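You operate a simulated robot arm through the tools that you are given. There is no shell and no other tool. Be economical: measure what you need, move in short steps, check, and stop when the job is done.

Carry out the task below with a simulated two-armed robot. There is one attempt and no reset: what you move stays moved.

Task
Wipe up the spill on the right half of the grey work bench with the blue cloth and put it back.

It is judged by the outcome, as a careful person would: the job done as asked, and still so three seconds after it is handed in. It fails if anything else is knocked over, pushed out of place, dropped, spilled or broken. Flat cloth is picked up by pressing the open fingertips on it (5 to 10 N) and closing them slowly along it; thin cloth reads only 2 to 8 mm in the jaws.

Robot
Two 7-joint arms with two-finger parallel grippers on one trunk, on a base that drives. Base frame: it is fixed to the floor where the robot stands at the start and does not move with it; the origin is under the middle of the robot, x ahead of it, y to its left, z up; the surface under the hand at the start is at about z = 0.85. Readings come in m, degrees, newtons and seconds.
The left shoulder is at the start at [0.02, 0.138, 1.466], the right one opposite. With the tool pointing down near the work surface each hand reaches from about 0.1 to 0.32 m from the robot's upright axis, wherever it stands, measured 20 degrees to its own side. Payload 1.57 kg a hand.
The tool frame of a hand sits at the grasp point between the pads (the TCP): z along the fingers, y along the line on which they close. The tips reach 0.03 m beyond it. The gripper opens to 0.08 m. The fingers are 0.017 m wide and 0.012 m thick; the gripper's body (0.04 by 0.082 m) begins 0.08 m behind the TCP.
Orientation is that of the tool frame in the base frame, as a unit quaternion [x, y, z, w]. With the fingers straight down and closing along the base's y, the tool's x points along the base's -x, its y along +y and its z along -z.

Tools
- The arms move only by the tool play_rows. It takes "left_series", "right_series" or both (then of equal length, played together; a hand with none holds still); each is a list of rows, each an object of numbers (a shift or turn left out is 0, a gripper value left out holds the last): "wx", "wy", "wz": the turn, a rotation vector about the tool's x, y, z in degrees; "tx", "ty", "tz": the shift along the tool's x, y, z in m; "grip": the gripper command, from -1 (shut) to 1 (fully open), values between in proportion. In form: [{"wx": .., "wy": .., "wz": .., "tx": .., "ty": .., "tz": .., "grip": ..}, ...]. A call has 1 to 10 rows; each row shifts and turns the commanded pose from where the row before left it, along the tool's axes as they then stand. Each row takes 0.2 s and may step no farther than 0.05 m and 8.6 degrees from the row before; otherwise, or with a gripper value out of range, the whole call is refused. A pose out of reach is approached as far as the arm can. The call stops where the force on the tool passes 40 N (or 10 N more than at its start, if that is more) or the arm is blocked; 0.2 s more then pass. Each finger travels about 0.045 m/s and halts on what it meets, pressing with about 34 N; the grip force reading is that of the motor and also rises with nothing between the fingers. The clock runs only during rows and for 0.2 s after the last one: add rows that do not move to give the fingers time. It gives the time, the measured TCP pose, the force on the tool (base axes), the opening and the grip force at its end, in the units of the frame above (readings bear some noise), with the torque about the TCP (base axes, N m) and any sound that the robot's microphone picked up.
- Cameras (640 x 400 px; columns grow to the right, rows downward): "scene" is now at [0.1644, -0.0333, 1.3231]; the picture's right is [-0.46, -0.89, 0.00], its down [-0.71, 0.37, -0.60] and it looks along [0.53, -0.27, -0.80] (base axes); focal length 261 px, centre (320, 200). "left" rides on the left gripper at [0.072, 0.007, -0.122] in its tool frame; the picture's right is [-0.09, 1.00, 0.00], its down [-0.84, -0.08, -0.54] and it looks along [-0.54, -0.05, 0.84] (tool axes); focal length 238 px, centre (320, 200). "right" rides on the right gripper at [0.072, -0.007, -0.122] in its tool frame; the picture's right is [0.09, 1.00, 0.00], its down [-0.84, 0.08, -0.54] and it looks along [-0.54, 0.05, 0.84] (tool axes); focal length 238 px, centre (320, 200). There is no depth. A picture from a camera that has moved, and an enlarged one, comes with that camera's place and axes in the base frame and with its lens.
- snapshot(camera): a new picture of that camera. The clock stands still meanwhile.
- move_column(by): slides the trunk up (or, below 0, down) by that many m; the arms and the scene camera ride with it, the base frame stays. It gives what a move gives, with no picture.
- roll_base(legs): drives the robot by 1 to 6 legs, each [ahead, left, turn to the left] in m, m and degrees, along the robot's own axes; the way and the turn of a leg run together, so that a leg with both is an arc; at most 1.5 m and 180 degrees a leg. The arms and the cameras ride along, it lands a little off, and it stops where it bumps. It gives what a move gives.
- pan_tilt(pan, tilt): turns the head with the scene camera to pan (to the left, within 60 degrees either way) and tilt (down, from -29 to 69), counted from straight ahead of the robot. It gives what a move gives.
- zoom(camera, box): a new picture of the part [left, top, right, bottom] of that camera's present view, enlarged. The clock stands still meanwhile.
- hand_in(): hands the job in; it is judged then, once.

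Work in short steps. Places have to be worked out from the pictures, the camera data and where the tool is seen: move nearer, look again, correct. Check each grasp and each placing, and mend what went wrong. You have 120 turns and 108 pictures in all, those below and enlarged ones among them. Open the grippers and draw the arms clear of the work before you hand the job in, unless the task says otherwise; then end with one line.

The tools are called by a JSON object that holds its "name" and its "arguments". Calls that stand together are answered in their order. play_rows: Moves the arms, as the interface text tells. Its arguments: {"type":"object","properties":{"left_series":{"type":"array","items":{"type":"object","properties":{"wx":{"type":"number"},"wy":{"type":"number"},"wz":{"type":"number"},"tx":{"type":"number"},"ty":{"type":"number"},"tz":{"type":"number"},"grip":{"type":"number"}}}},"right_series":{"type":"array","items":{"type":"object","properties":{"wx":{"type":"number"},"wy":{"type":"number"},"wz":{"type":"number"},"tx":{"type":"number"},"ty":{"type":"number"},"tz":{"type":"number"},"grip":{"type":"number"}}}}},"required":[]} The other tools are called the same way: move_column (by) slides the trunk up or down; roll_base (legs) drives the base; pan_tilt (pan, tilt) turns the head that bears the scene camera; snapshot (camera) takes a picture; zoom (camera, box) takes an enlarged picture of a part of a camera's view; hand_in () hands the job in.

At the start:

```text
t: 0.0
left_position: [0.2388, 0.0387, 1.0929]
left_ee_rot: [0.0, 1.0, -0.001, -0.001]
left_ft_force: [0.1, 0.8, 0.0]
left_torque: [-0.03, 0.0, 0.01]
left_finger_gap: 0.0799
left_grasp_force: 0.1
right_position: [0.255, -0.237, 1.064]
right_ee_rot: [0.0, 1.0, -0.001, 0.0]
right_ft_force: [0.7, -0.4, 0.9]
right_torque: [0.02, 0.01, 0.02]
right_finger_gap: 0.0801
right_grasp_force: 0.1
trunk travel left (down, up): [-0.841, 0.399]
robot x, y, heading: [0.0014, -0.0012, 0.2]
head pan, tilt: [-27.4, 53.4]
```

scene: 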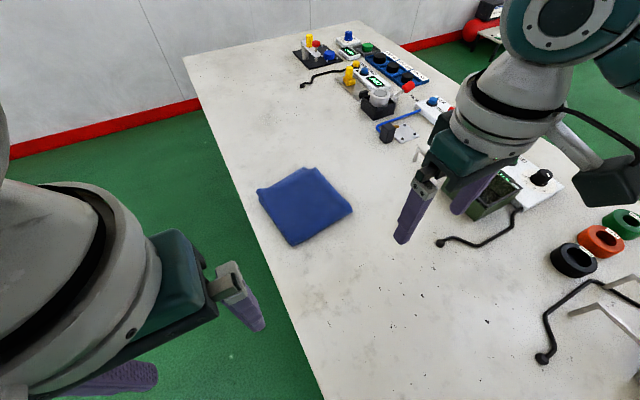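
right: 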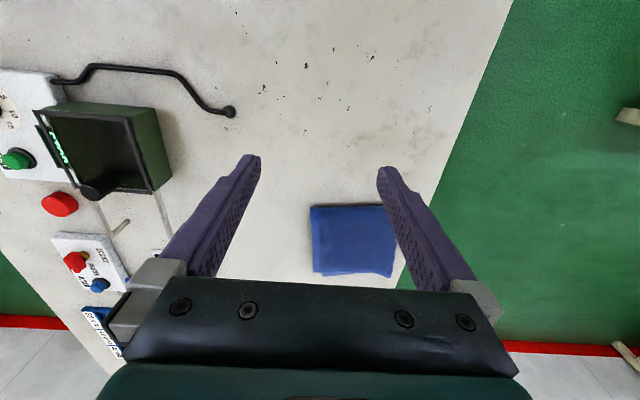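
left: 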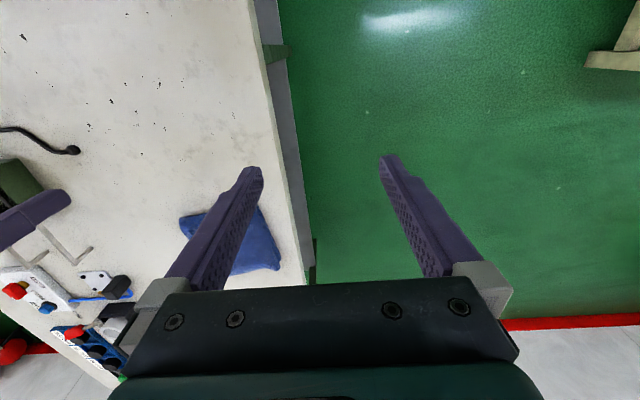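

I'll look around for the spill first: the cloth is near (0.48, -0.16), and the bench continues to the right.

{"name": "pan_tilt", "arguments": {"pan": -60, "tilt": 50}}

{"name": "snapshot", "arguments": {"camera": "scene"}}

{"name": "pan_tilt", "arguments": {"pan": 0, "tilt": 40}}

{"name": "snapshot", "arguments": {"camera": "scene"}}

```text
t: 1.0
left_position: [0.2389, 0.0395, 1.0927]
left_ee_rot: [0.0, 1.0, 0.0, 0.0]
left_ft_force: [0.2, -0.1, 0.1]
left_torque: [-0.02, -0.03, 0.01]
left_finger_gap: 0.0801
left_grasp_force: 0.2
right_position: [0.2557, -0.2374, 1.0647]
right_ee_rot: [0.0, 1.0, 0.0, 0.001]
right_ft_force: [0.9, -0.8, 0.3]
right_torque: [-0.02, 0.01, 0.02]
right_finger_gap: 0.0798
right_grasp_force: 0.1
trunk travel left (down, up): [-0.841, 0.399]
robot x, y, heading: [-0.0012, 0.0, -0.0]
head pan, tilt: [-60.0, 50.0]
```

```text
104 pictures are left
camera scene: at [0.1374, -0.066, 1.3276], right [-0.87, -0.5, 0.0], down [-0.38, 0.66, -0.64], along [0.32, -0.56, -0.77], focal length 261 px, centre (320, 200)
```

scene: 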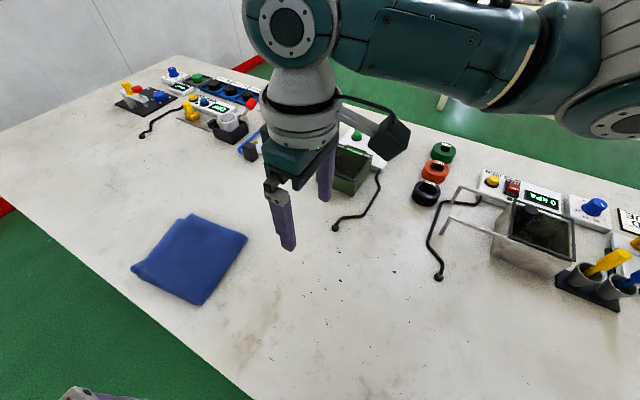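

```text
t: 2.3
left_position: [0.239, 0.0388, 1.093]
left_ee_rot: [0.0, 1.0, 0.0, 0.0]
left_ft_force: [-0.2, 0.4, 0.2]
left_torque: [0.0, 0.01, -0.01]
left_finger_gap: 0.08
left_grasp_force: 0.1
right_position: [0.2554, -0.2371, 1.0649]
right_ee_rot: [0.0, 1.0, -0.001, 0.0]
right_ft_force: [0.1, 0.8, 0.1]
right_torque: [0.01, 0.03, -0.01]
right_finger_gap: 0.0801
right_grasp_force: 0.1
trunk travel left (down, up): [-0.841, 0.399]
robot x, y, heading: [-0.0033, 0.0011, 0.0]
head pan, tilt: [0.0, 40.0]
```

```text
103 pictures are left
camera scene: at [0.1839, 0.0005, 1.3417], right [0.0, -1.0, 0.0], down [-0.64, 0.0, -0.77], along [0.77, 0.0, -0.64], focal length 261 px, centre (320, 200)
```

scene: 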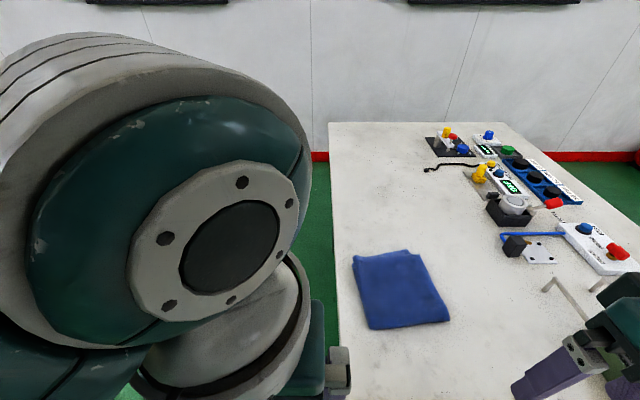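

The bench runs along x with its edge near y=-0.04, and extends behind to the right. I'll look right with more tilt, in detail, for the spill.

{"name": "pan_tilt", "arguments": {"pan": -60, "tilt": 35}}

{"name": "snapshot", "arguments": {"camera": "scene"}}

{"name": "pan_tilt", "arguments": {"pan": -60, "tilt": 66}}

{"name": "snapshot", "arguments": {"camera": "scene"}}

{"name": "zoom", "arguments": {"camera": "right", "box": [180, 0, 520, 212]}}

```text
t: 3.6
left_position: [0.2378, 0.0388, 1.0922]
left_ee_rot: [0.0, 1.0, 0.0, -0.001]
left_ft_force: [0.2, -0.2, 1.0]
left_torque: [0.0, -0.03, -0.02]
left_finger_gap: 0.0801
left_grasp_force: 0.0
right_position: [0.2557, -0.237, 1.065]
right_ee_rot: [0.001, 1.0, -0.001, 0.0]
right_ft_force: [-0.6, -0.2, 0.0]
right_torque: [0.01, -0.03, 0.0]
right_finger_gap: 0.0802
right_grasp_force: 0.1
trunk travel left (down, up): [-0.841, 0.399]
robot x, y, heading: [0.0033, 0.003, 0.1]
head pan, tilt: [-60.0, 35.0]
```

```text
102 pictures are left
camera scene: at [0.1429, -0.0756, 1.3493], right [-0.87, -0.5, 0.0], down [-0.29, 0.5, -0.82], along [0.41, -0.71, -0.57], focal length 261 px, centre (320, 200)
```

scene: 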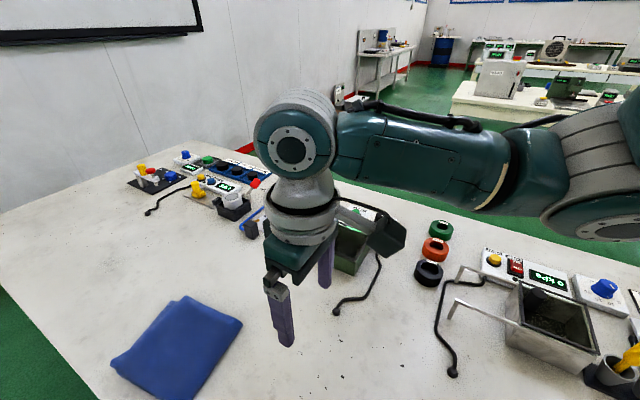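

```text
t: 4.5
left_position: [0.2387, 0.0386, 1.093]
left_ee_rot: [0.001, 1.0, 0.0, 0.001]
left_ft_force: [0.0, 0.4, -0.2]
left_torque: [-0.01, 0.0, -0.03]
left_finger_gap: 0.0799
left_grasp_force: 0.1
right_position: [0.2558, -0.2372, 1.0647]
right_ee_rot: [0.001, 1.0, -0.001, 0.0]
right_ft_force: [0.4, 0.7, 1.1]
right_torque: [0.01, 0.02, -0.01]
right_finger_gap: 0.0801
right_grasp_force: 0.0
trunk travel left (down, up): [-0.841, 0.399]
robot x, y, heading: [-0.0013, -0.006, 0.2]
head pan, tilt: [-60.0, 66.0]
```

```text
101 pictures are left
camera scene: at [0.1286, -0.0509, 1.3084], right [-0.87, -0.5, 0.0], down [-0.46, 0.79, -0.41], along [0.2, -0.35, -0.91], focal length 261 px, centre (320, 200)
```

scene: 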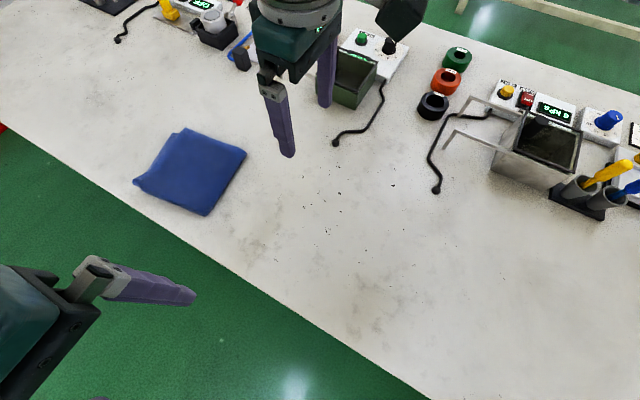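

```text
1.88 times, centred on (350, 106) of right
camera zoom: at [0.1832, -0.2456, 1.1874], right [-0.09, 1.0, 0.0], down [0.84, 0.08, 0.54], along [0.54, 0.05, -0.84], focal length 449 px, centre (264, 377)
```

zoom: 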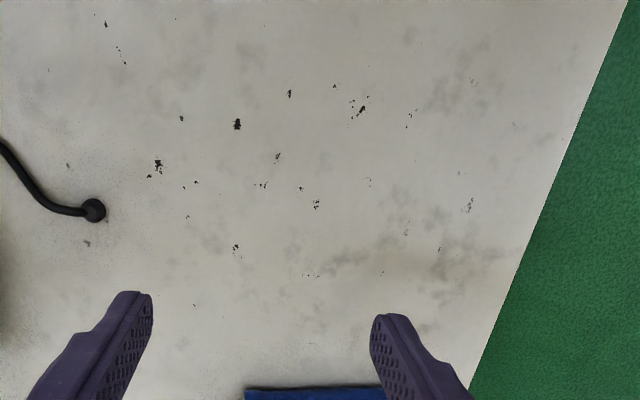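

No spill visible so far; the bench goes on to the right behind the robot. I'll raise the trunk for clearance and turn right toward the bench.

{"name": "move_column", "arguments": {"by": 0.2}}

{"name": "roll_base", "arguments": {"legs": [[0, 0, -60]]}}

{"name": "pan_tilt", "arguments": {"pan": -45, "tilt": 50}}

{"name": "snapshot", "arguments": {"camera": "scene"}}

```text
t: 6.7
left_position: [0.2379, 0.0381, 1.2922]
left_ee_rot: [0.0, 1.0, 0.0, -0.001]
left_ft_force: [-0.1, -0.5, 0.8]
left_torque: [-0.02, 0.0, -0.03]
left_finger_gap: 0.0798
left_grasp_force: 0.0
right_position: [0.256, -0.2373, 1.2652]
right_ee_rot: [0.0, 1.0, -0.001, 0.0]
right_ft_force: [0.2, -0.7, 0.9]
right_torque: [-0.04, 0.01, -0.03]
right_finger_gap: 0.08
right_grasp_force: 0.1
trunk travel left (down, up): [-1.041, 0.199]
robot x, y, heading: [-0.0006, -0.0017, 0.1]
head pan, tilt: [-60.0, 66.0]
```

```text
t: 9.7
left_position: [0.1549, -0.1863, 1.2932]
left_ee_rot: [0.494, 0.87, -0.001, -0.001]
left_ft_force: [-0.7, 0.3, 0.1]
left_torque: [-0.01, -0.03, -0.01]
left_finger_gap: 0.0799
left_grasp_force: 0.1
right_position: [-0.0725, -0.3416, 1.2645]
right_ee_rot: [0.494, 0.87, -0.001, -0.001]
right_ft_force: [0.0, -0.6, -0.1]
right_torque: [0.01, 0.02, 0.03]
right_finger_gap: 0.08
right_grasp_force: 0.0
trunk travel left (down, up): [-1.041, 0.199]
robot x, y, heading: [0.0013, 0.0028, -59.4]
head pan, tilt: [-60.0, 66.0]
```

```text
t: 10.5
left_position: [0.155, -0.1854, 1.2929]
left_ee_rot: [0.495, 0.869, 0.0, 0.0]
left_ft_force: [0.1, -0.4, -0.6]
left_torque: [0.01, 0.02, 0.0]
left_finger_gap: 0.0801
left_grasp_force: 0.1
right_position: [-0.074, -0.3415, 1.2651]
right_ee_rot: [0.494, 0.869, -0.001, 0.0]
right_ft_force: [-0.2, 0.3, -0.1]
right_torque: [0.01, -0.02, -0.02]
right_finger_gap: 0.0799
right_grasp_force: 0.0
trunk travel left (down, up): [-1.041, 0.199]
robot x, y, heading: [-0.0012, -0.0014, -59.2]
head pan, tilt: [-45.0, 50.0]
```

```text
99 pictures are left
camera scene: at [0.0312, -0.1598, 1.5275], right [-0.97, 0.25, 0.0], down [0.19, 0.74, -0.64], along [-0.16, -0.62, -0.77], focal length 261 px, centre (320, 200)
```

scene: 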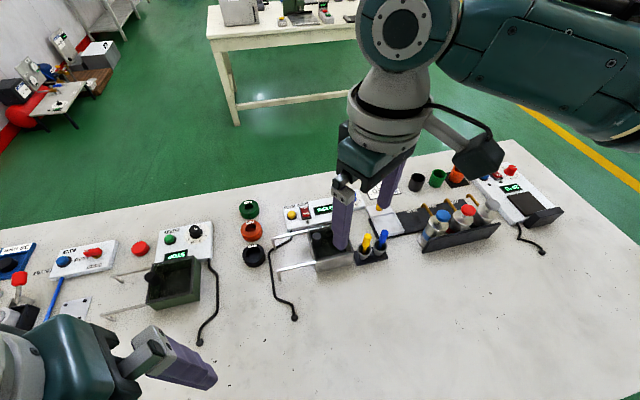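

The right end of the bench is in view; I'll turn further to see its front right part.

{"name": "roll_base", "arguments": {"legs": [[0, 0, -30]]}}

{"name": "pan_tilt", "arguments": {"pan": -50, "tilt": 50}}

{"name": "snapshot", "arguments": {"camera": "scene"}}

{"name": "pan_tilt", "arguments": {"pan": 0, "tilt": 60}}

{"name": "snapshot", "arguments": {"camera": "scene"}}

```text
t: 12.4
left_position: [0.0407, -0.2379, 1.2919]
left_ee_rot: [0.703, 0.711, 0.0, 0.0]
left_ft_force: [-0.5, 0.1, -0.5]
left_torque: [0.01, 0.02, 0.02]
left_finger_gap: 0.08
left_grasp_force: 0.1
right_position: [-0.2343, -0.2583, 1.2651]
right_ee_rot: [0.703, 0.711, -0.001, -0.001]
right_ft_force: [-0.5, 0.7, 0.2]
right_torque: [0.01, -0.01, 0.02]
right_finger_gap: 0.0801
right_grasp_force: 0.0
trunk travel left (down, up): [-1.041, 0.199]
robot x, y, heading: [-0.0012, 0.0012, -89.0]
head pan, tilt: [-45.0, 50.0]
```

```text
t: 13.1
left_position: [0.0416, -0.2381, 1.2934]
left_ee_rot: [0.703, 0.711, 0.0, 0.0]
left_ft_force: [0.5, 1.4, 1.2]
left_torque: [0.05, -0.01, 0.0]
left_finger_gap: 0.0797
left_grasp_force: 0.1
right_position: [-0.2345, -0.2573, 1.2651]
right_ee_rot: [0.702, 0.712, 0.0, 0.0]
right_ft_force: [0.2, 0.2, -0.5]
right_torque: [0.02, -0.01, 0.0]
right_finger_gap: 0.0801
right_grasp_force: 0.1
trunk travel left (down, up): [-1.041, 0.199]
robot x, y, heading: [-0.0005, -0.0007, -89.4]
head pan, tilt: [-50.0, 50.0]
```

```text
98 pictures are left
camera scene: at [-0.0583, -0.1494, 1.5276], right [-0.65, 0.76, 0.0], down [0.58, 0.5, -0.64], along [-0.49, -0.42, -0.77], focal length 261 px, centre (320, 200)
```

scene: 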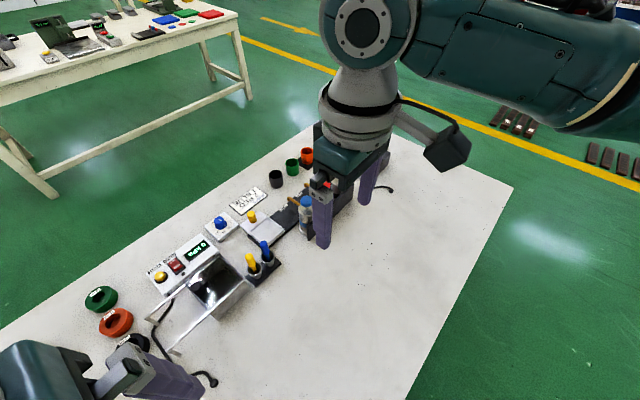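

```text
t: 14.2
left_position: [0.0421, -0.2389, 1.2932]
left_ee_rot: [0.702, 0.712, -0.001, 0.0]
left_ft_force: [-0.8, -0.2, -0.1]
left_torque: [0.01, -0.03, 0.0]
left_finger_gap: 0.08
left_grasp_force: 0.0
right_position: [-0.2348, -0.2577, 1.265]
right_ee_rot: [0.703, 0.711, 0.0, 0.0]
right_ft_force: [0.5, -0.5, -0.4]
right_torque: [0.02, 0.02, 0.04]
right_finger_gap: 0.0802
right_grasp_force: 0.1
trunk travel left (down, up): [-1.041, 0.199]
robot x, y, heading: [-0.0012, -0.0026, -89.2]
head pan, tilt: [0.0, 60.0]
```

```text
97 pictures are left
camera scene: at [0.0009, -0.1659, 1.515], right [-1.0, -0.01, 0.0], down [-0.01, 0.87, -0.5], along [0.01, -0.5, -0.87], focal length 261 px, centre (320, 200)
```

scene: 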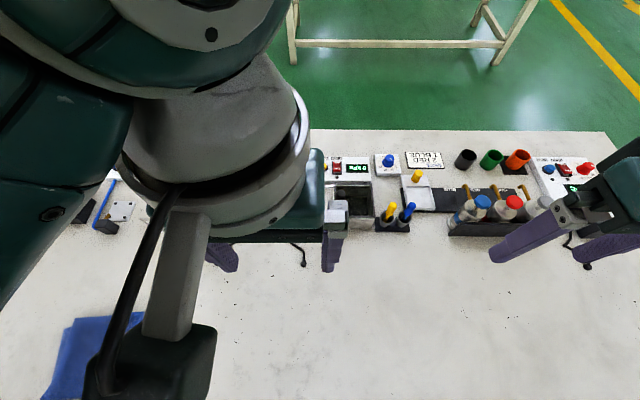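

No obvious spill yet; the bench spans about x -0.97..1.34, so its right half is x<0.18. I'll inspect the right half closely with zooms.

{"name": "zoom", "arguments": {"camera": "scene", "box": [200, 220, 640, 400]}}

{"name": "zoom", "arguments": {"camera": "right", "box": [0, 0, 640, 400]}}

{"name": "pan_tilt", "arguments": {"pan": -45, "tilt": 62}}

{"name": "zoom", "arguments": {"camera": "scene", "box": [100, 100, 640, 400]}}

```text
1.45 times, centred on (420, 310) of scene
camera zoom: at [0.0009, -0.1659, 1.515], right [-1.0, -0.01, 0.0], down [-0.01, 0.87, -0.5], along [0.01, -0.5, -0.87], focal length 379 px, centre (174, 40)
```

zoom: 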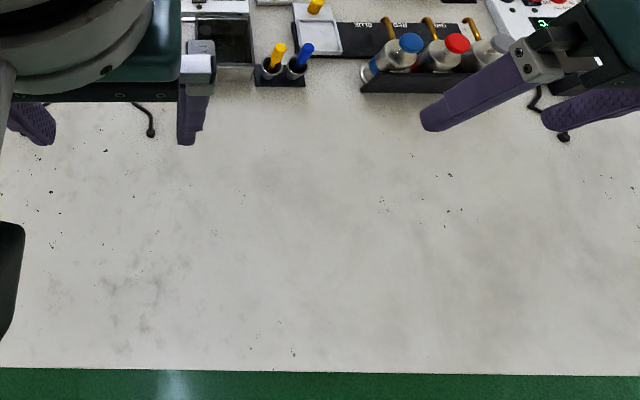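

```text
1.00 times, centred on (320, 200) of right (not enlarged: the box is as wide or as high as the picture)
camera zoom: at [-0.2425, -0.1881, 1.3873], right [0.99, 0.1, 0.0], down [0.09, -0.84, 0.54], along [0.06, -0.54, -0.84], focal length 238 px, centre (320, 200)
```

zoom: 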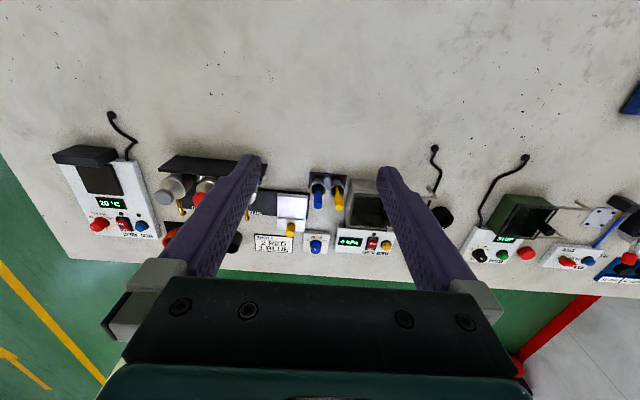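

```text
t: 15.4
left_position: [0.0417, -0.2382, 1.2934]
left_ee_rot: [0.703, 0.711, 0.0, 0.0]
left_ft_force: [0.3, -0.1, -0.1]
left_torque: [-0.05, -0.02, 0.02]
left_finger_gap: 0.0798
left_grasp_force: 0.1
right_position: [-0.2338, -0.2592, 1.2649]
right_ee_rot: [0.703, 0.711, -0.001, -0.001]
right_ft_force: [-0.2, 0.0, -0.4]
right_torque: [0.0, -0.01, 0.02]
right_finger_gap: 0.08
right_grasp_force: 0.1
trunk travel left (down, up): [-1.041, 0.199]
robot x, y, heading: [0.0014, -0.0017, -89.3]
head pan, tilt: [-45.0, 62.0]
```

```text
1.19 times, centred on (370, 250) of scene
camera zoom: at [-0.0448, -0.1453, 1.5127], right [-0.72, 0.7, 0.0], down [0.62, 0.63, -0.47], along [-0.33, -0.34, -0.88], focal length 309 px, centre (261, 141)
```

zoom: 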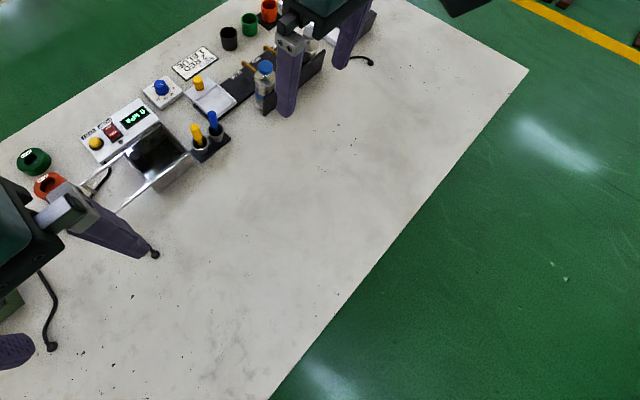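

Nothing obvious. There is a faint darker patch near (-0.24, -0.27), possibly just the hand's shadow; I'll move the right hand away sideways by turning the robot back a bit and look at this place again from nearby zooms.

{"name": "zoom", "arguments": {"camera": "scene", "box": [200, 150, 400, 275]}}

{"name": "roll_base", "arguments": {"legs": [[0, -0.35, 0]]}}

{"name": "pan_tilt", "arguments": {"pan": 0, "tilt": 55}}

{"name": "snapshot", "arguments": {"camera": "scene"}}

{"name": "snapshot", "arguments": {"camera": "right"}}

{"name": "snapshot", "arguments": {"camera": "left"}}

```text
3.20 times, centred on (300, 212) of scene
camera zoom: at [-0.0448, -0.1453, 1.5127], right [-0.72, 0.7, 0.0], down [0.62, 0.63, -0.47], along [-0.33, -0.34, -0.88], focal length 834 px, centre (384, 160)
```

zoom: 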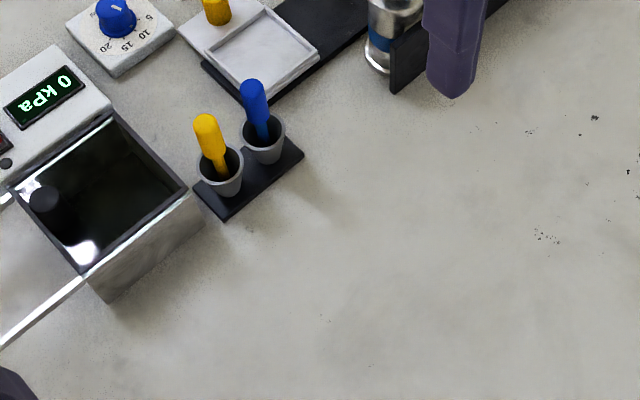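

```text
t: 17.6
left_position: [-0.3011, -0.2417, 1.2929]
left_ee_rot: [0.704, 0.71, -0.001, 0.0]
left_ft_force: [-0.3, -0.2, 0.2]
left_torque: [0.0, -0.01, 0.01]
left_finger_gap: 0.08
left_grasp_force: 0.1
right_position: [-0.5781, -0.2609, 1.265]
right_ee_rot: [0.704, 0.711, 0.0, 0.0]
right_ft_force: [-0.9, 0.1, -0.2]
right_torque: [-0.04, 0.03, 0.01]
right_finger_gap: 0.0801
right_grasp_force: 0.1
trunk travel left (down, up): [-1.041, 0.199]
robot x, y, heading: [-0.3471, -0.003, -89.4]
head pan, tilt: [-45.0, 62.0]
```

```text
t: 18.7
left_position: [-0.3031, -0.2434, 1.2938]
left_ee_rot: [0.704, 0.71, 0.0, 0.0]
left_ft_force: [0.4, -0.9, 0.4]
left_torque: [-0.02, 0.02, -0.01]
left_finger_gap: 0.0797
left_grasp_force: 0.1
right_position: [-0.577, -0.262, 1.2655]
right_ee_rot: [0.703, 0.711, 0.0, 0.0]
right_ft_force: [0.3, 0.4, 0.3]
right_torque: [-0.01, -0.01, -0.02]
right_finger_gap: 0.0799
right_grasp_force: 0.0
trunk travel left (down, up): [-1.041, 0.199]
robot x, y, heading: [-0.3428, -0.002, -89.4]
head pan, tilt: [0.0, 55.0]
```

```text
92 pictures are left
camera scene: at [-0.3427, -0.1752, 1.521], right [-1.0, -0.01, 0.0], down [-0.01, 0.82, -0.57], along [0.01, -0.57, -0.82], focal length 261 px, centre (320, 200)
```

scene: 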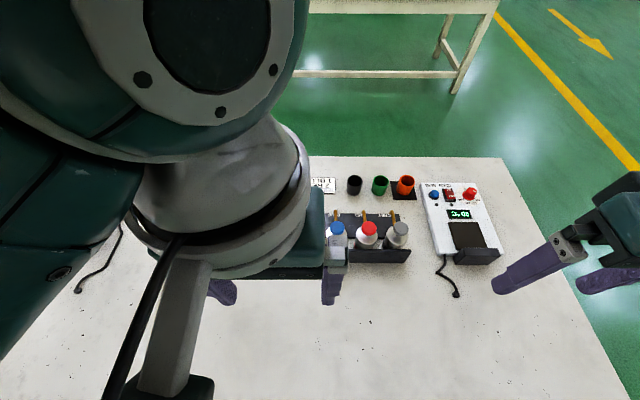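

```text
91 pictures are left
camera right: at [-0.5861, -0.1918, 1.3873], right [0.99, 0.1, 0.0], down [0.09, -0.84, 0.54], along [0.06, -0.54, -0.84], focal length 238 px, centre (320, 200)
```

right: 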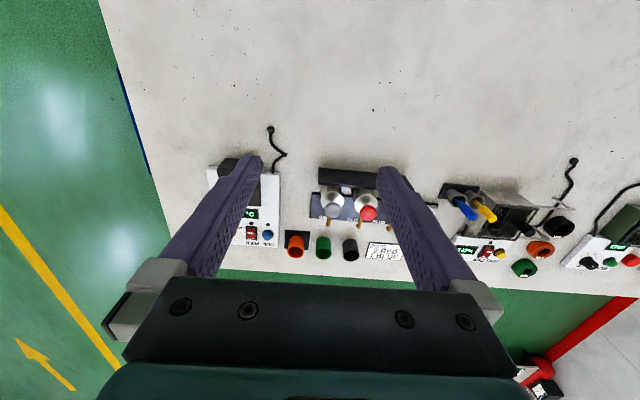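

```text
90 pictures are left
camera left: at [-0.2972, -0.17, 1.4149], right [1.0, -0.08, 0.0], down [-0.07, -0.84, 0.54], along [-0.04, -0.54, -0.84], focal length 238 px, centre (320, 200)
```

left: 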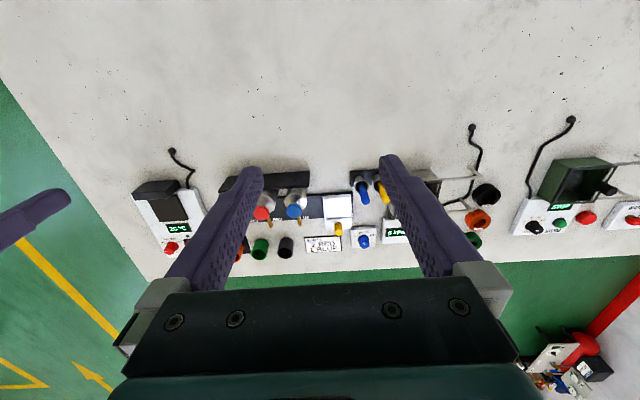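

This half looks clean. I'll survey the room for other benches, in case the grey one is elsewhere.

{"name": "pan_tilt", "arguments": {"pan": 0, "tilt": 15}}

{"name": "snapshot", "arguments": {"camera": "scene"}}

{"name": "pan_tilt", "arguments": {"pan": -60, "tilt": 15}}

{"name": "snapshot", "arguments": {"camera": "scene"}}

{"name": "pan_tilt", "arguments": {"pan": 60, "tilt": 25}}

{"name": "snapshot", "arguments": {"camera": "scene"}}

```text
t: 19.8
left_position: [-0.3023, -0.2435, 1.2921]
left_ee_rot: [0.704, 0.71, 0.0, 0.0]
left_ft_force: [-0.6, 0.1, 1.0]
left_torque: [-0.01, 0.0, 0.0]
left_finger_gap: 0.08
left_grasp_force: 0.0
right_position: [-0.5785, -0.2623, 1.2646]
right_ee_rot: [0.703, 0.711, 0.0, 0.0]
right_ft_force: [0.1, -0.3, -0.6]
right_torque: [-0.03, 0.02, 0.0]
right_finger_gap: 0.0801
right_grasp_force: 0.1
trunk travel left (down, up): [-1.041, 0.199]
robot x, y, heading: [-0.3398, -0.002, -89.3]
head pan, tilt: [0.0, 15.0]
```

```text
89 pictures are left
camera scene: at [-0.3424, -0.1965, 1.5812], right [-1.0, -0.01, 0.0], down [0.0, 0.26, -0.97], along [0.01, -0.97, -0.26], focal length 261 px, centre (320, 200)
```

scene: 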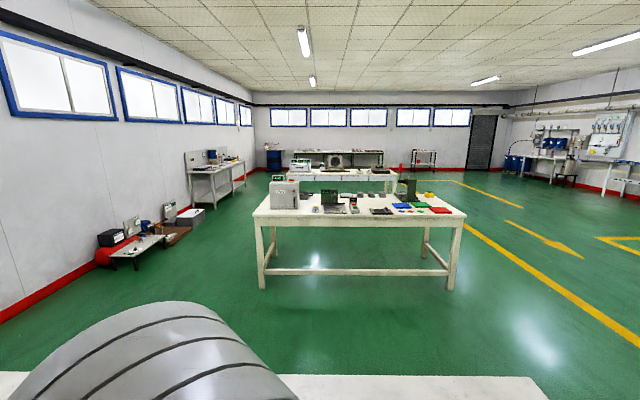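

```text
t: 21.1
left_position: [-0.3031, -0.2422, 1.2933]
left_ee_rot: [0.703, 0.711, 0.0, -0.001]
left_ft_force: [-0.6, 0.0, 1.0]
left_torque: [0.0, 0.03, 0.01]
left_finger_gap: 0.0802
left_grasp_force: 0.0
right_position: [-0.5776, -0.2616, 1.2641]
right_ee_rot: [0.704, 0.711, 0.0, -0.001]
right_ft_force: [-0.5, 0.1, -0.3]
right_torque: [-0.03, 0.0, 0.01]
right_finger_gap: 0.0801
right_grasp_force: 0.1
trunk travel left (down, up): [-1.041, 0.199]
robot x, y, heading: [-0.3429, -0.0026, -89.3]
head pan, tilt: [-60.0, 15.0]
```

```text
88 pictures are left
camera scene: at [-0.4238, -0.1508, 1.5813], right [-0.51, 0.86, 0.0], down [0.22, 0.13, -0.97], along [-0.83, -0.49, -0.26], focal length 261 px, centre (320, 200)
```

scene: 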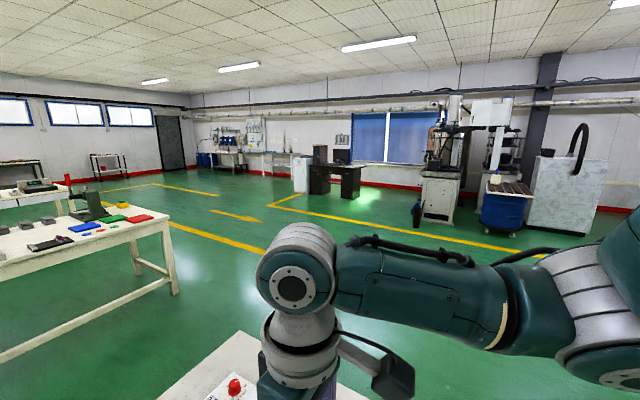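

```text
t: 23.1
left_position: [-0.3022, -0.2417, 1.2933]
left_ee_rot: [0.703, 0.711, 0.001, 0.0]
left_ft_force: [0.2, 0.2, 0.1]
left_torque: [-0.03, 0.04, 0.01]
left_finger_gap: 0.0801
left_grasp_force: 0.1
right_position: [-0.5774, -0.2623, 1.2646]
right_ee_rot: [0.704, 0.711, 0.0, 0.0]
right_ft_force: [-0.1, -0.8, 0.7]
right_torque: [0.01, 0.01, -0.02]
right_finger_gap: 0.0798
right_grasp_force: 0.0
trunk travel left (down, up): [-1.041, 0.199]
robot x, y, heading: [-0.3427, -0.0045, -89.3]
head pan, tilt: [60.0, 25.0]
```

```text
87 pictures are left
camera scene: at [-0.2632, -0.1483, 1.5651], right [-0.49, -0.87, 0.0], down [-0.37, 0.21, -0.91], along [0.79, -0.44, -0.42], focal length 261 px, centre (320, 200)
```

scene: 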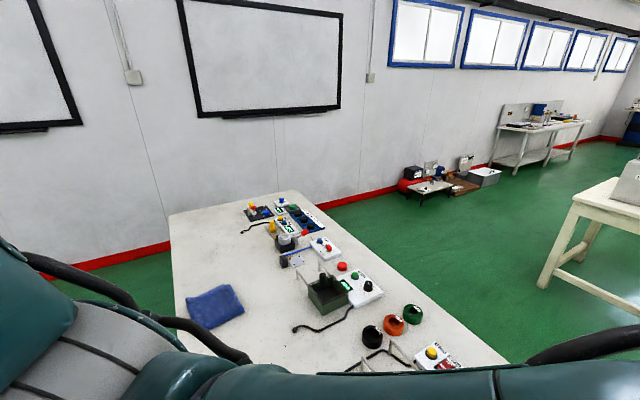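

The other bench here is cream. I haven't yet seen behind the robot (+y); I'll drive back to the start and turn left to look there.

{"name": "roll_base", "arguments": {"legs": [[0, 0.34, 0], [0, 0, 89]]}}

{"name": "pan_tilt", "arguments": {"pan": 60, "tilt": 30}}

{"name": "snapshot", "arguments": {"camera": "scene"}}

```text
t: 29.1
left_position: [0.241, 0.0374, 1.2935]
left_ee_rot: [0.001, 1.0, 0.0, 0.0]
left_ft_force: [0.1, 0.0, -0.1]
left_torque: [0.02, 0.0, 0.03]
left_finger_gap: 0.08
left_grasp_force: 0.1
right_position: [0.2582, -0.238, 1.2657]
right_ee_rot: [0.002, 1.0, -0.001, 0.0]
right_ft_force: [0.5, 0.0, -0.4]
right_torque: [-0.04, -0.01, 0.0]
right_finger_gap: 0.0799
right_grasp_force: 0.1
trunk travel left (down, up): [-1.041, 0.199]
robot x, y, heading: [0.0045, -0.004, -0.1]
head pan, tilt: [60.0, 25.0]
```

```text
t: 29.8
left_position: [0.2417, 0.0368, 1.2926]
left_ee_rot: [0.0, 1.0, 0.0, 0.0]
left_ft_force: [-0.2, -0.5, -0.6]
left_torque: [-0.01, 0.01, -0.02]
left_finger_gap: 0.0799
left_grasp_force: 0.0
right_position: [0.2577, -0.2386, 1.265]
right_ee_rot: [0.002, 1.0, -0.001, 0.0]
right_ft_force: [0.0, 0.6, -0.8]
right_torque: [-0.03, 0.01, 0.02]
right_finger_gap: 0.0801
right_grasp_force: 0.0
trunk travel left (down, up): [-1.041, 0.199]
robot x, y, heading: [0.0026, -0.0013, -0.3]
head pan, tilt: [60.0, 30.0]
```

```text
86 pictures are left
camera scene: at [0.1468, 0.0782, 1.5571], right [0.86, -0.5, 0.0], down [-0.25, -0.43, -0.87], along [0.44, 0.75, -0.5], focal length 261 px, centre (320, 200)
```

scene: 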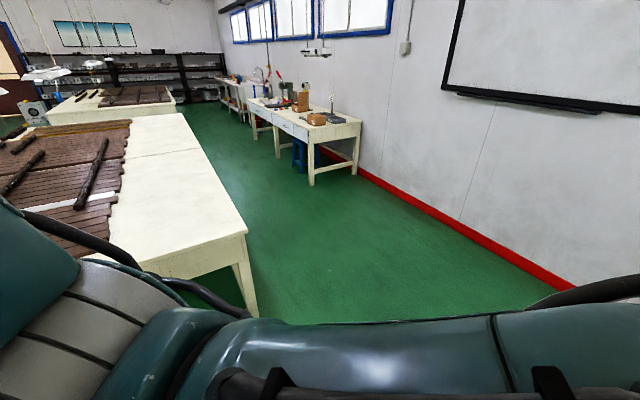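

The benches behind are cream with planks, so the cloth's bench is the one. I'll inspect its surface closely, zooming on the smudged area near the start pose.

{"name": "pan_tilt", "arguments": {"pan": -60, "tilt": 66}}

{"name": "zoom", "arguments": {"camera": "scene", "box": [160, 140, 480, 340]}}

{"name": "zoom", "arguments": {"camera": "scene", "box": [400, 180, 640, 330]}}

{"name": "pan_tilt", "arguments": {"pan": -10, "tilt": 35}}

{"name": "zoom", "arguments": {"camera": "scene", "box": [200, 100, 520, 300]}}

```text
t: 31.8
left_position: [0.2406, 0.0381, 1.2925]
left_ee_rot: [0.001, 1.0, 0.0, 0.0]
left_ft_force: [-0.9, 0.8, -0.9]
left_torque: [0.02, 0.0, 0.0]
left_finger_gap: 0.0803
left_grasp_force: 0.1
right_position: [0.257, -0.2384, 1.2651]
right_ee_rot: [0.001, 1.0, -0.001, 0.0]
right_ft_force: [-0.6, 0.6, -0.3]
right_torque: [0.01, 0.03, 0.04]
right_finger_gap: 0.0797
right_grasp_force: 0.0
trunk travel left (down, up): [-1.041, 0.199]
robot x, y, heading: [0.0024, 0.0009, -0.2]
head pan, tilt: [-60.0, 66.0]
```

```text
2.00 times, centred on (320, 240) of scene
camera zoom: at [0.1309, -0.0516, 1.5084], right [-0.87, -0.5, 0.0], down [-0.46, 0.79, -0.41], along [0.2, -0.35, -0.91], focal length 521 px, centre (320, 120)
```

zoom: 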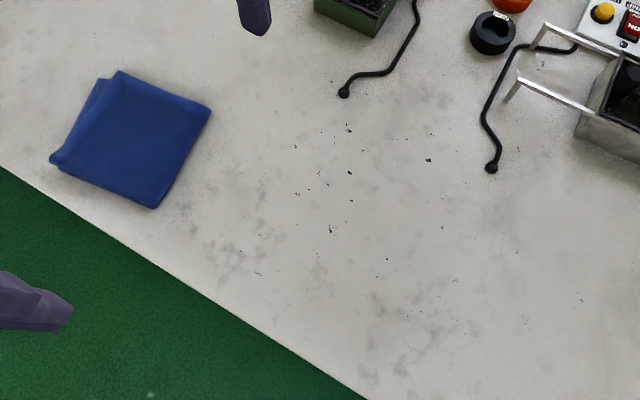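

```text
2.67 times, centred on (520, 255) of scene
camera zoom: at [0.1309, -0.0516, 1.5084], right [-0.87, -0.5, 0.0], down [-0.46, 0.79, -0.41], along [0.2, -0.35, -0.91], focal length 695 px, centre (-213, 53)
```

zoom: 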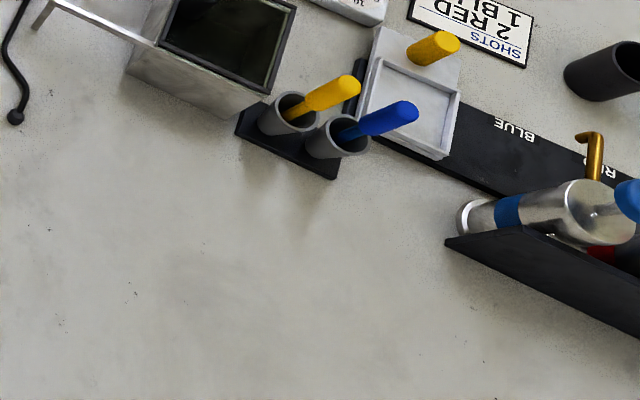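

```text
t: 33.0
left_position: [0.2399, 0.0383, 1.2929]
left_ee_rot: [0.0, 1.0, -0.001, 0.0]
left_ft_force: [-1.0, 0.3, -0.9]
left_torque: [0.01, -0.01, 0.02]
left_finger_gap: 0.0799
left_grasp_force: 0.0
right_position: [0.2579, -0.2379, 1.2651]
right_ee_rot: [0.002, 1.0, 0.0, 0.0]
right_ft_force: [-0.1, -0.2, 0.4]
right_torque: [0.03, -0.03, 0.0]
right_finger_gap: 0.0799
right_grasp_force: 0.1
trunk travel left (down, up): [-1.041, 0.199]
robot x, y, heading: [0.0033, 0.0022, -0.5]
head pan, tilt: [-10.0, 35.0]
```

```text
2.00 times, centred on (360, 200) of scene
camera zoom: at [0.188, -0.0156, 1.5492], right [-0.18, -0.98, 0.0], down [-0.56, 0.1, -0.82], along [0.81, -0.15, -0.57], focal length 521 px, centre (240, 200)
```

zoom: 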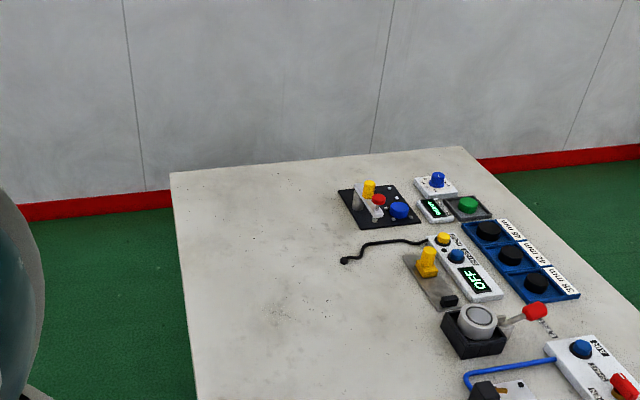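

The spill must be faint. I'll back up along the bench for a clear, close view of the right half without hands casting shadows on it.

{"name": "roll_base", "arguments": {"legs": [[-0.75, 0, 0]]}}

{"name": "pan_tilt", "arguments": {"pan": -60, "tilt": 55}}

{"name": "snapshot", "arguments": {"camera": "scene"}}

{"name": "pan_tilt", "arguments": {"pan": -10, "tilt": 30}}

{"name": "snapshot", "arguments": {"camera": "scene"}}

```text
t: 37.0
left_position: [-0.5105, 0.039, 1.294]
left_ee_rot: [-0.001, 1.0, 0.0, 0.0]
left_ft_force: [-0.5, 0.0, -0.3]
left_torque: [0.01, 0.0, 0.0]
left_finger_gap: 0.0798
left_grasp_force: 0.0
right_position: [-0.4914, -0.2372, 1.2631]
right_ee_rot: [-0.002, 1.0, -0.001, 0.0]
right_ft_force: [-1.8, 0.5, -0.1]
right_torque: [0.01, -0.02, 0.01]
right_finger_gap: 0.0801
right_grasp_force: 0.1
trunk travel left (down, up): [-1.041, 0.199]
robot x, y, heading: [-0.7465, 0.0006, 0.0]
head pan, tilt: [-10.0, 35.0]
```

```text
t: 38.2
left_position: [-0.5097, 0.0396, 1.293]
left_ee_rot: [-0.001, 1.0, 0.0, 0.0]
left_ft_force: [-0.9, -0.3, 0.5]
left_torque: [-0.01, 0.01, -0.06]
left_finger_gap: 0.08
left_grasp_force: 0.0
right_position: [-0.4929, -0.2366, 1.2643]
right_ee_rot: [-0.001, 1.0, 0.0, 0.0]
right_ft_force: [-0.3, -0.1, -0.6]
right_torque: [-0.02, 0.03, -0.01]
right_finger_gap: 0.0797
right_grasp_force: 0.0
trunk travel left (down, up): [-1.041, 0.199]
robot x, y, heading: [-0.75, -0.0009, -0.0]
head pan, tilt: [-60.0, 55.0]
```

```text
82 pictures are left
camera scene: at [-0.6139, -0.0614, 1.5211], right [-0.87, -0.5, 0.0], down [-0.41, 0.71, -0.57], along [0.29, -0.5, -0.82], focal length 261 px, centre (320, 200)
```

scene: 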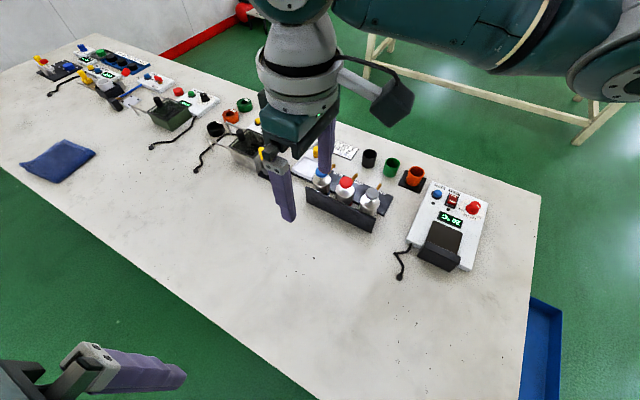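

```text
t: 39.4
left_position: [-0.5102, 0.0391, 1.2919]
left_ee_rot: [-0.001, 1.0, 0.0, -0.001]
left_ft_force: [-0.3, -0.5, -0.2]
left_torque: [0.0, 0.02, 0.0]
left_finger_gap: 0.0801
left_grasp_force: 0.1
right_position: [-0.4929, -0.2361, 1.2638]
right_ee_rot: [-0.001, 1.0, 0.0, 0.001]
right_ft_force: [0.3, -0.2, -0.4]
right_torque: [0.0, -0.02, 0.0]
right_finger_gap: 0.0801
right_grasp_force: 0.0
trunk travel left (down, up): [-1.041, 0.199]
robot x, y, heading: [-0.7481, -0.0038, 0.1]
head pan, tilt: [-10.0, 30.0]
```

```text
81 pictures are left
camera scene: at [-0.561, -0.0147, 1.557], right [-0.17, -0.98, 0.0], down [-0.49, 0.09, -0.87], along [0.85, -0.15, -0.5], focal length 261 px, centre (320, 200)
```

scene: 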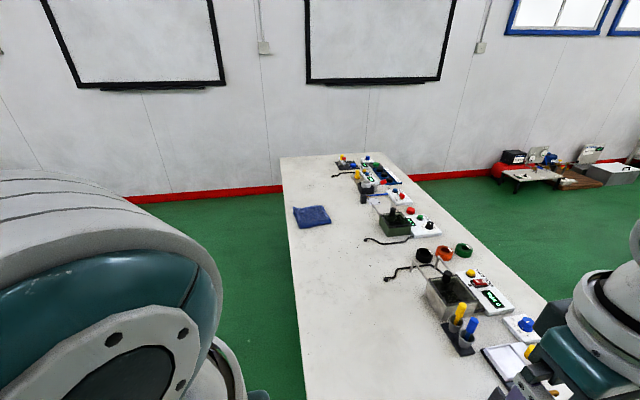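

Still no evident puddle; perhaps it's among the devices. I'll zoom along the device row.

{"name": "zoom", "arguments": {"camera": "scene", "box": [280, 150, 520, 300]}}

{"name": "zoom", "arguments": {"camera": "scene", "box": [280, 250, 520, 400]}}

{"name": "pan_tilt", "arguments": {"pan": -60, "tilt": 50}}

{"name": "zoom", "arguments": {"camera": "scene", "box": [280, 150, 560, 325]}}

{"name": "zoom", "arguments": {"camera": "scene", "box": [80, 150, 360, 325]}}

{"name": "zoom", "arguments": {"camera": "scene", "box": [240, 250, 480, 400]}}

```text
2.67 times, centred on (400, 225) of scene
camera zoom: at [-0.561, -0.0147, 1.557], right [-0.17, -0.98, 0.0], down [-0.49, 0.09, -0.87], along [0.85, -0.15, -0.5], focal length 695 px, centre (107, 133)
```

zoom: 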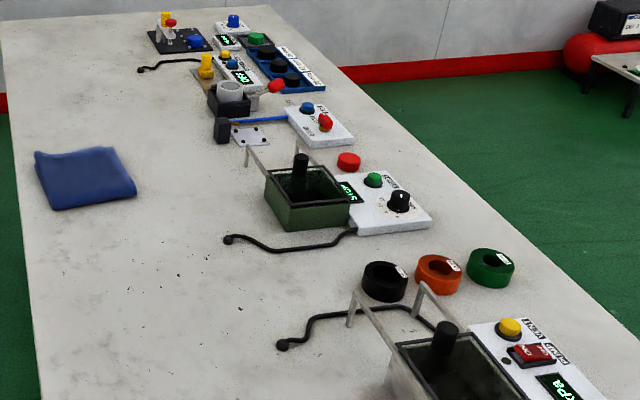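

```text
2.67 times, centred on (400, 325) of scene
camera zoom: at [-0.561, -0.0147, 1.557], right [-0.17, -0.98, 0.0], down [-0.49, 0.09, -0.87], along [0.85, -0.15, -0.5], focal length 695 px, centre (107, -133)
```

zoom: 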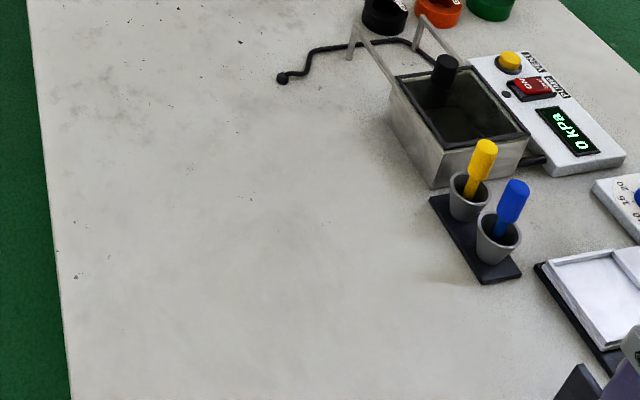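

```text
t: 40.6
left_position: [-0.5102, 0.0393, 1.2925]
left_ee_rot: [-0.001, 1.0, 0.0, 0.001]
left_ft_force: [0.2, 0.9, 0.6]
left_torque: [-0.01, -0.03, 0.02]
left_finger_gap: 0.0801
left_grasp_force: 0.1
right_position: [-0.4945, -0.238, 1.2653]
right_ee_rot: [-0.001, 1.0, -0.001, 0.0]
right_ft_force: [0.0, 0.2, -0.4]
right_torque: [-0.01, -0.01, -0.01]
right_finger_gap: 0.0802
right_grasp_force: 0.1
trunk travel left (down, up): [-1.041, 0.199]
robot x, y, heading: [-0.748, 0.0007, -0.1]
head pan, tilt: [-60.0, 50.0]
```

```text
2.29 times, centred on (420, 238) of scene
camera zoom: at [-0.6115, -0.0656, 1.5276], right [-0.87, -0.5, 0.0], down [-0.38, 0.66, -0.64], along [0.32, -0.56, -0.77], focal length 596 px, centre (91, 114)
```

zoom: 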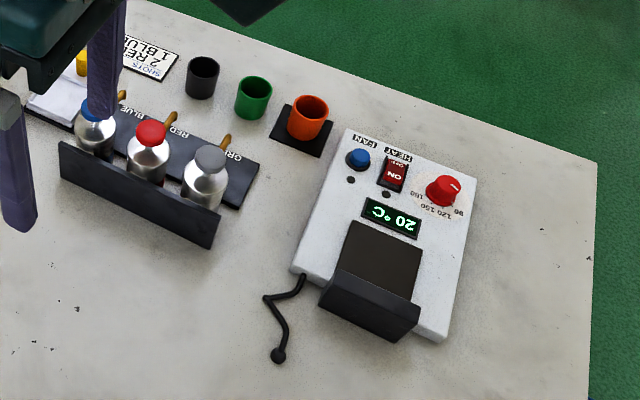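

```text
2.29 times, centred on (220, 238) of scene
camera zoom: at [-0.6115, -0.0656, 1.5276], right [-0.87, -0.5, 0.0], down [-0.38, 0.66, -0.64], along [0.32, -0.56, -0.77], focal length 596 px, centre (549, 114)
```

zoom: 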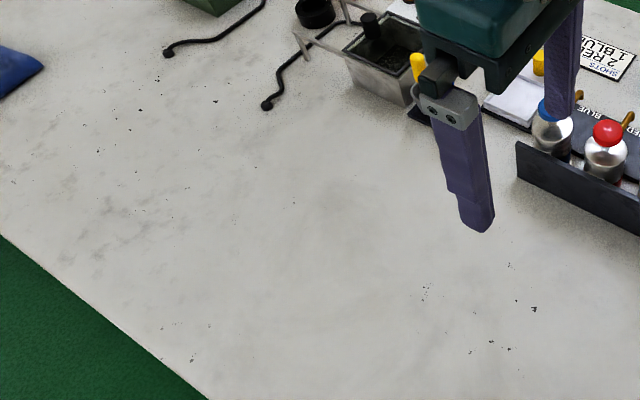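

```text
2.67 times, centred on (360, 325) of scene
camera zoom: at [-0.6115, -0.0656, 1.5276], right [-0.87, -0.5, 0.0], down [-0.38, 0.66, -0.64], along [0.32, -0.56, -0.77], focal length 695 px, centre (213, -133)
```

zoom: 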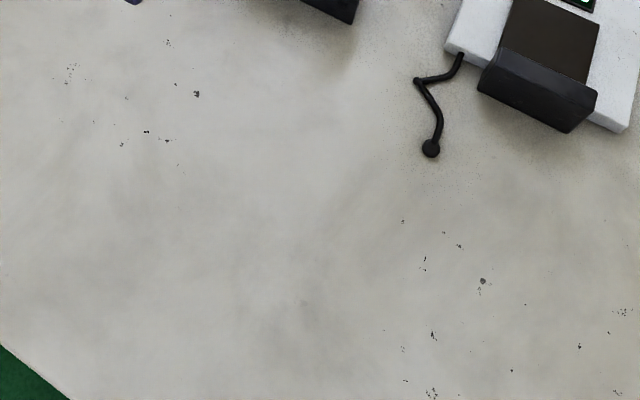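

There's a consistent, subtle darker smooth patch around (-0.17, -0.28) in several views — maybe a clear film. I'll look at it with the right-hand camera.

{"name": "roll_base", "arguments": {"legs": [[0.18, 0, 0]]}}

{"name": "snapshot", "arguments": {"camera": "right"}}

{"name": "pan_tilt", "arguments": {"pan": -30, "tilt": 60}}

{"name": "snapshot", "arguments": {"camera": "scene"}}

```text
t: 42.1
left_position: [-0.3305, 0.0392, 1.2914]
left_ee_rot: [-0.002, 1.0, 0.001, 0.0]
left_ft_force: [-0.1, -1.1, 1.1]
left_torque: [0.01, 0.02, -0.02]
left_finger_gap: 0.0799
left_grasp_force: 0.1
right_position: [-0.3126, -0.2363, 1.2655]
right_ee_rot: [-0.001, 1.0, -0.001, 0.0]
right_ft_force: [0.5, -0.3, -1.1]
right_torque: [-0.01, 0.01, -0.01]
right_finger_gap: 0.0801
right_grasp_force: 0.0
trunk travel left (down, up): [-1.041, 0.199]
robot x, y, heading: [-0.5698, 0.0043, 0.1]
head pan, tilt: [-60.0, 50.0]
```

```text
75 pictures are left
camera right: at [-0.3855, -0.2448, 1.3873], right [-0.09, 1.0, 0.0], down [0.84, 0.08, 0.54], along [0.54, 0.05, -0.84], focal length 238 px, centre (320, 200)
```

right: 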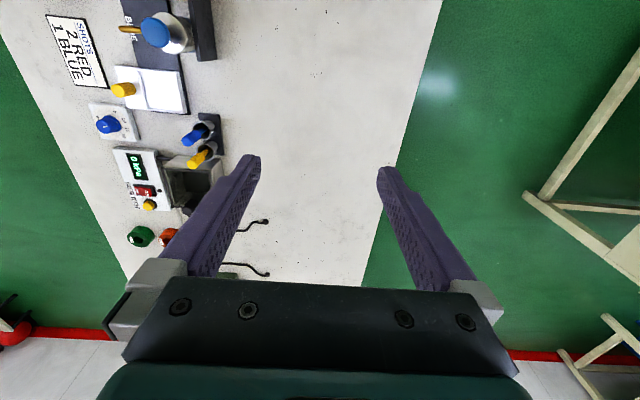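

```text
t: 43.0
left_position: [-0.33, 0.0389, 1.2933]
left_ee_rot: [-0.001, 1.0, 0.0, 0.0]
left_ft_force: [-0.2, 0.2, -0.2]
left_torque: [0.01, 0.04, -0.01]
left_finger_gap: 0.08
left_grasp_force: 0.1
right_position: [-0.3124, -0.2376, 1.2648]
right_ee_rot: [0.0, 1.0, -0.001, 0.001]
right_ft_force: [0.4, 0.2, 0.7]
right_torque: [0.0, 0.03, 0.02]
right_finger_gap: 0.0798
right_grasp_force: 0.0
trunk travel left (down, up): [-1.041, 0.199]
robot x, y, heading: [-0.5705, -0.0005, 0.1]
head pan, tilt: [-30.0, 60.0]
```

```text
74 pictures are left
camera scene: at [-0.4123, -0.0321, 1.515], right [-0.5, -0.87, 0.0], down [-0.75, 0.43, -0.5], along [0.43, -0.25, -0.87], focal length 261 px, centre (320, 200)
```

scene: 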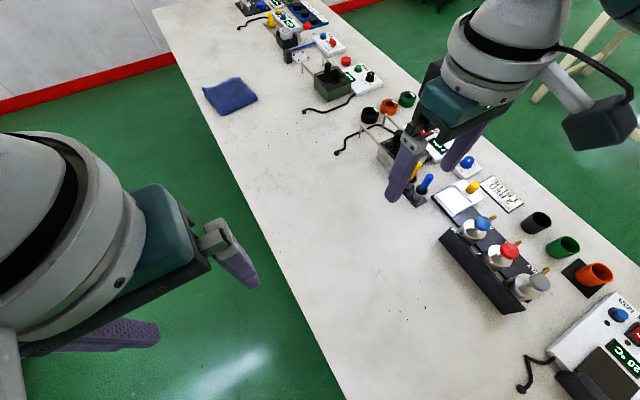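

{"name": "zoom", "arguments": {"camera": "right", "box": [210, 60, 450, 210]}}

{"name": "zoom", "arguments": {"camera": "scene", "box": [230, 120, 550, 320]}}

```text
2.67 times, centred on (330, 135) of right
camera zoom: at [-0.3855, -0.2448, 1.3873], right [-0.09, 1.0, 0.0], down [0.84, 0.08, 0.54], along [0.54, 0.05, -0.84], focal length 636 px, centre (293, 373)
```

zoom: 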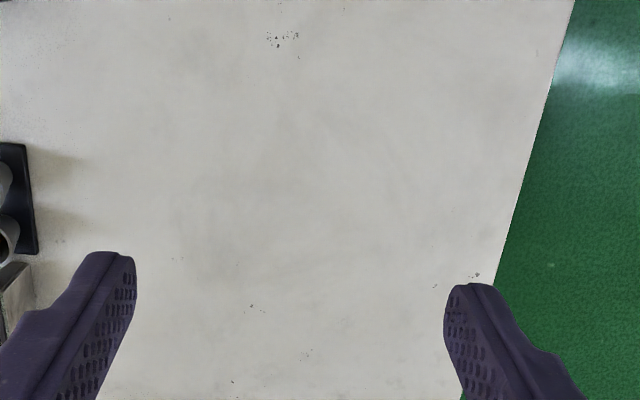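

```text
2.00 times, centred on (390, 220) of scene
camera zoom: at [-0.4123, -0.0321, 1.515], right [-0.5, -0.87, 0.0], down [-0.75, 0.43, -0.5], along [0.43, -0.25, -0.87], focal length 521 px, centre (180, 160)
```

zoom: 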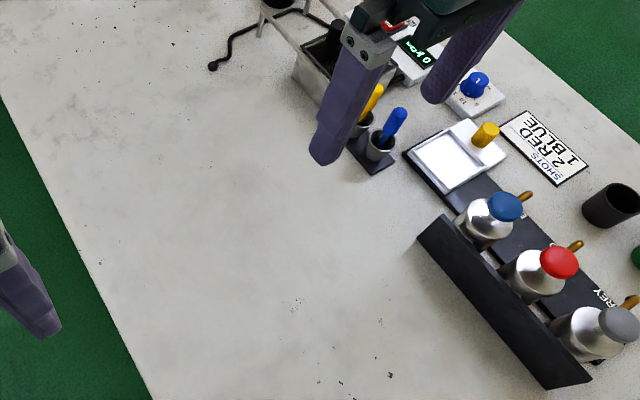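

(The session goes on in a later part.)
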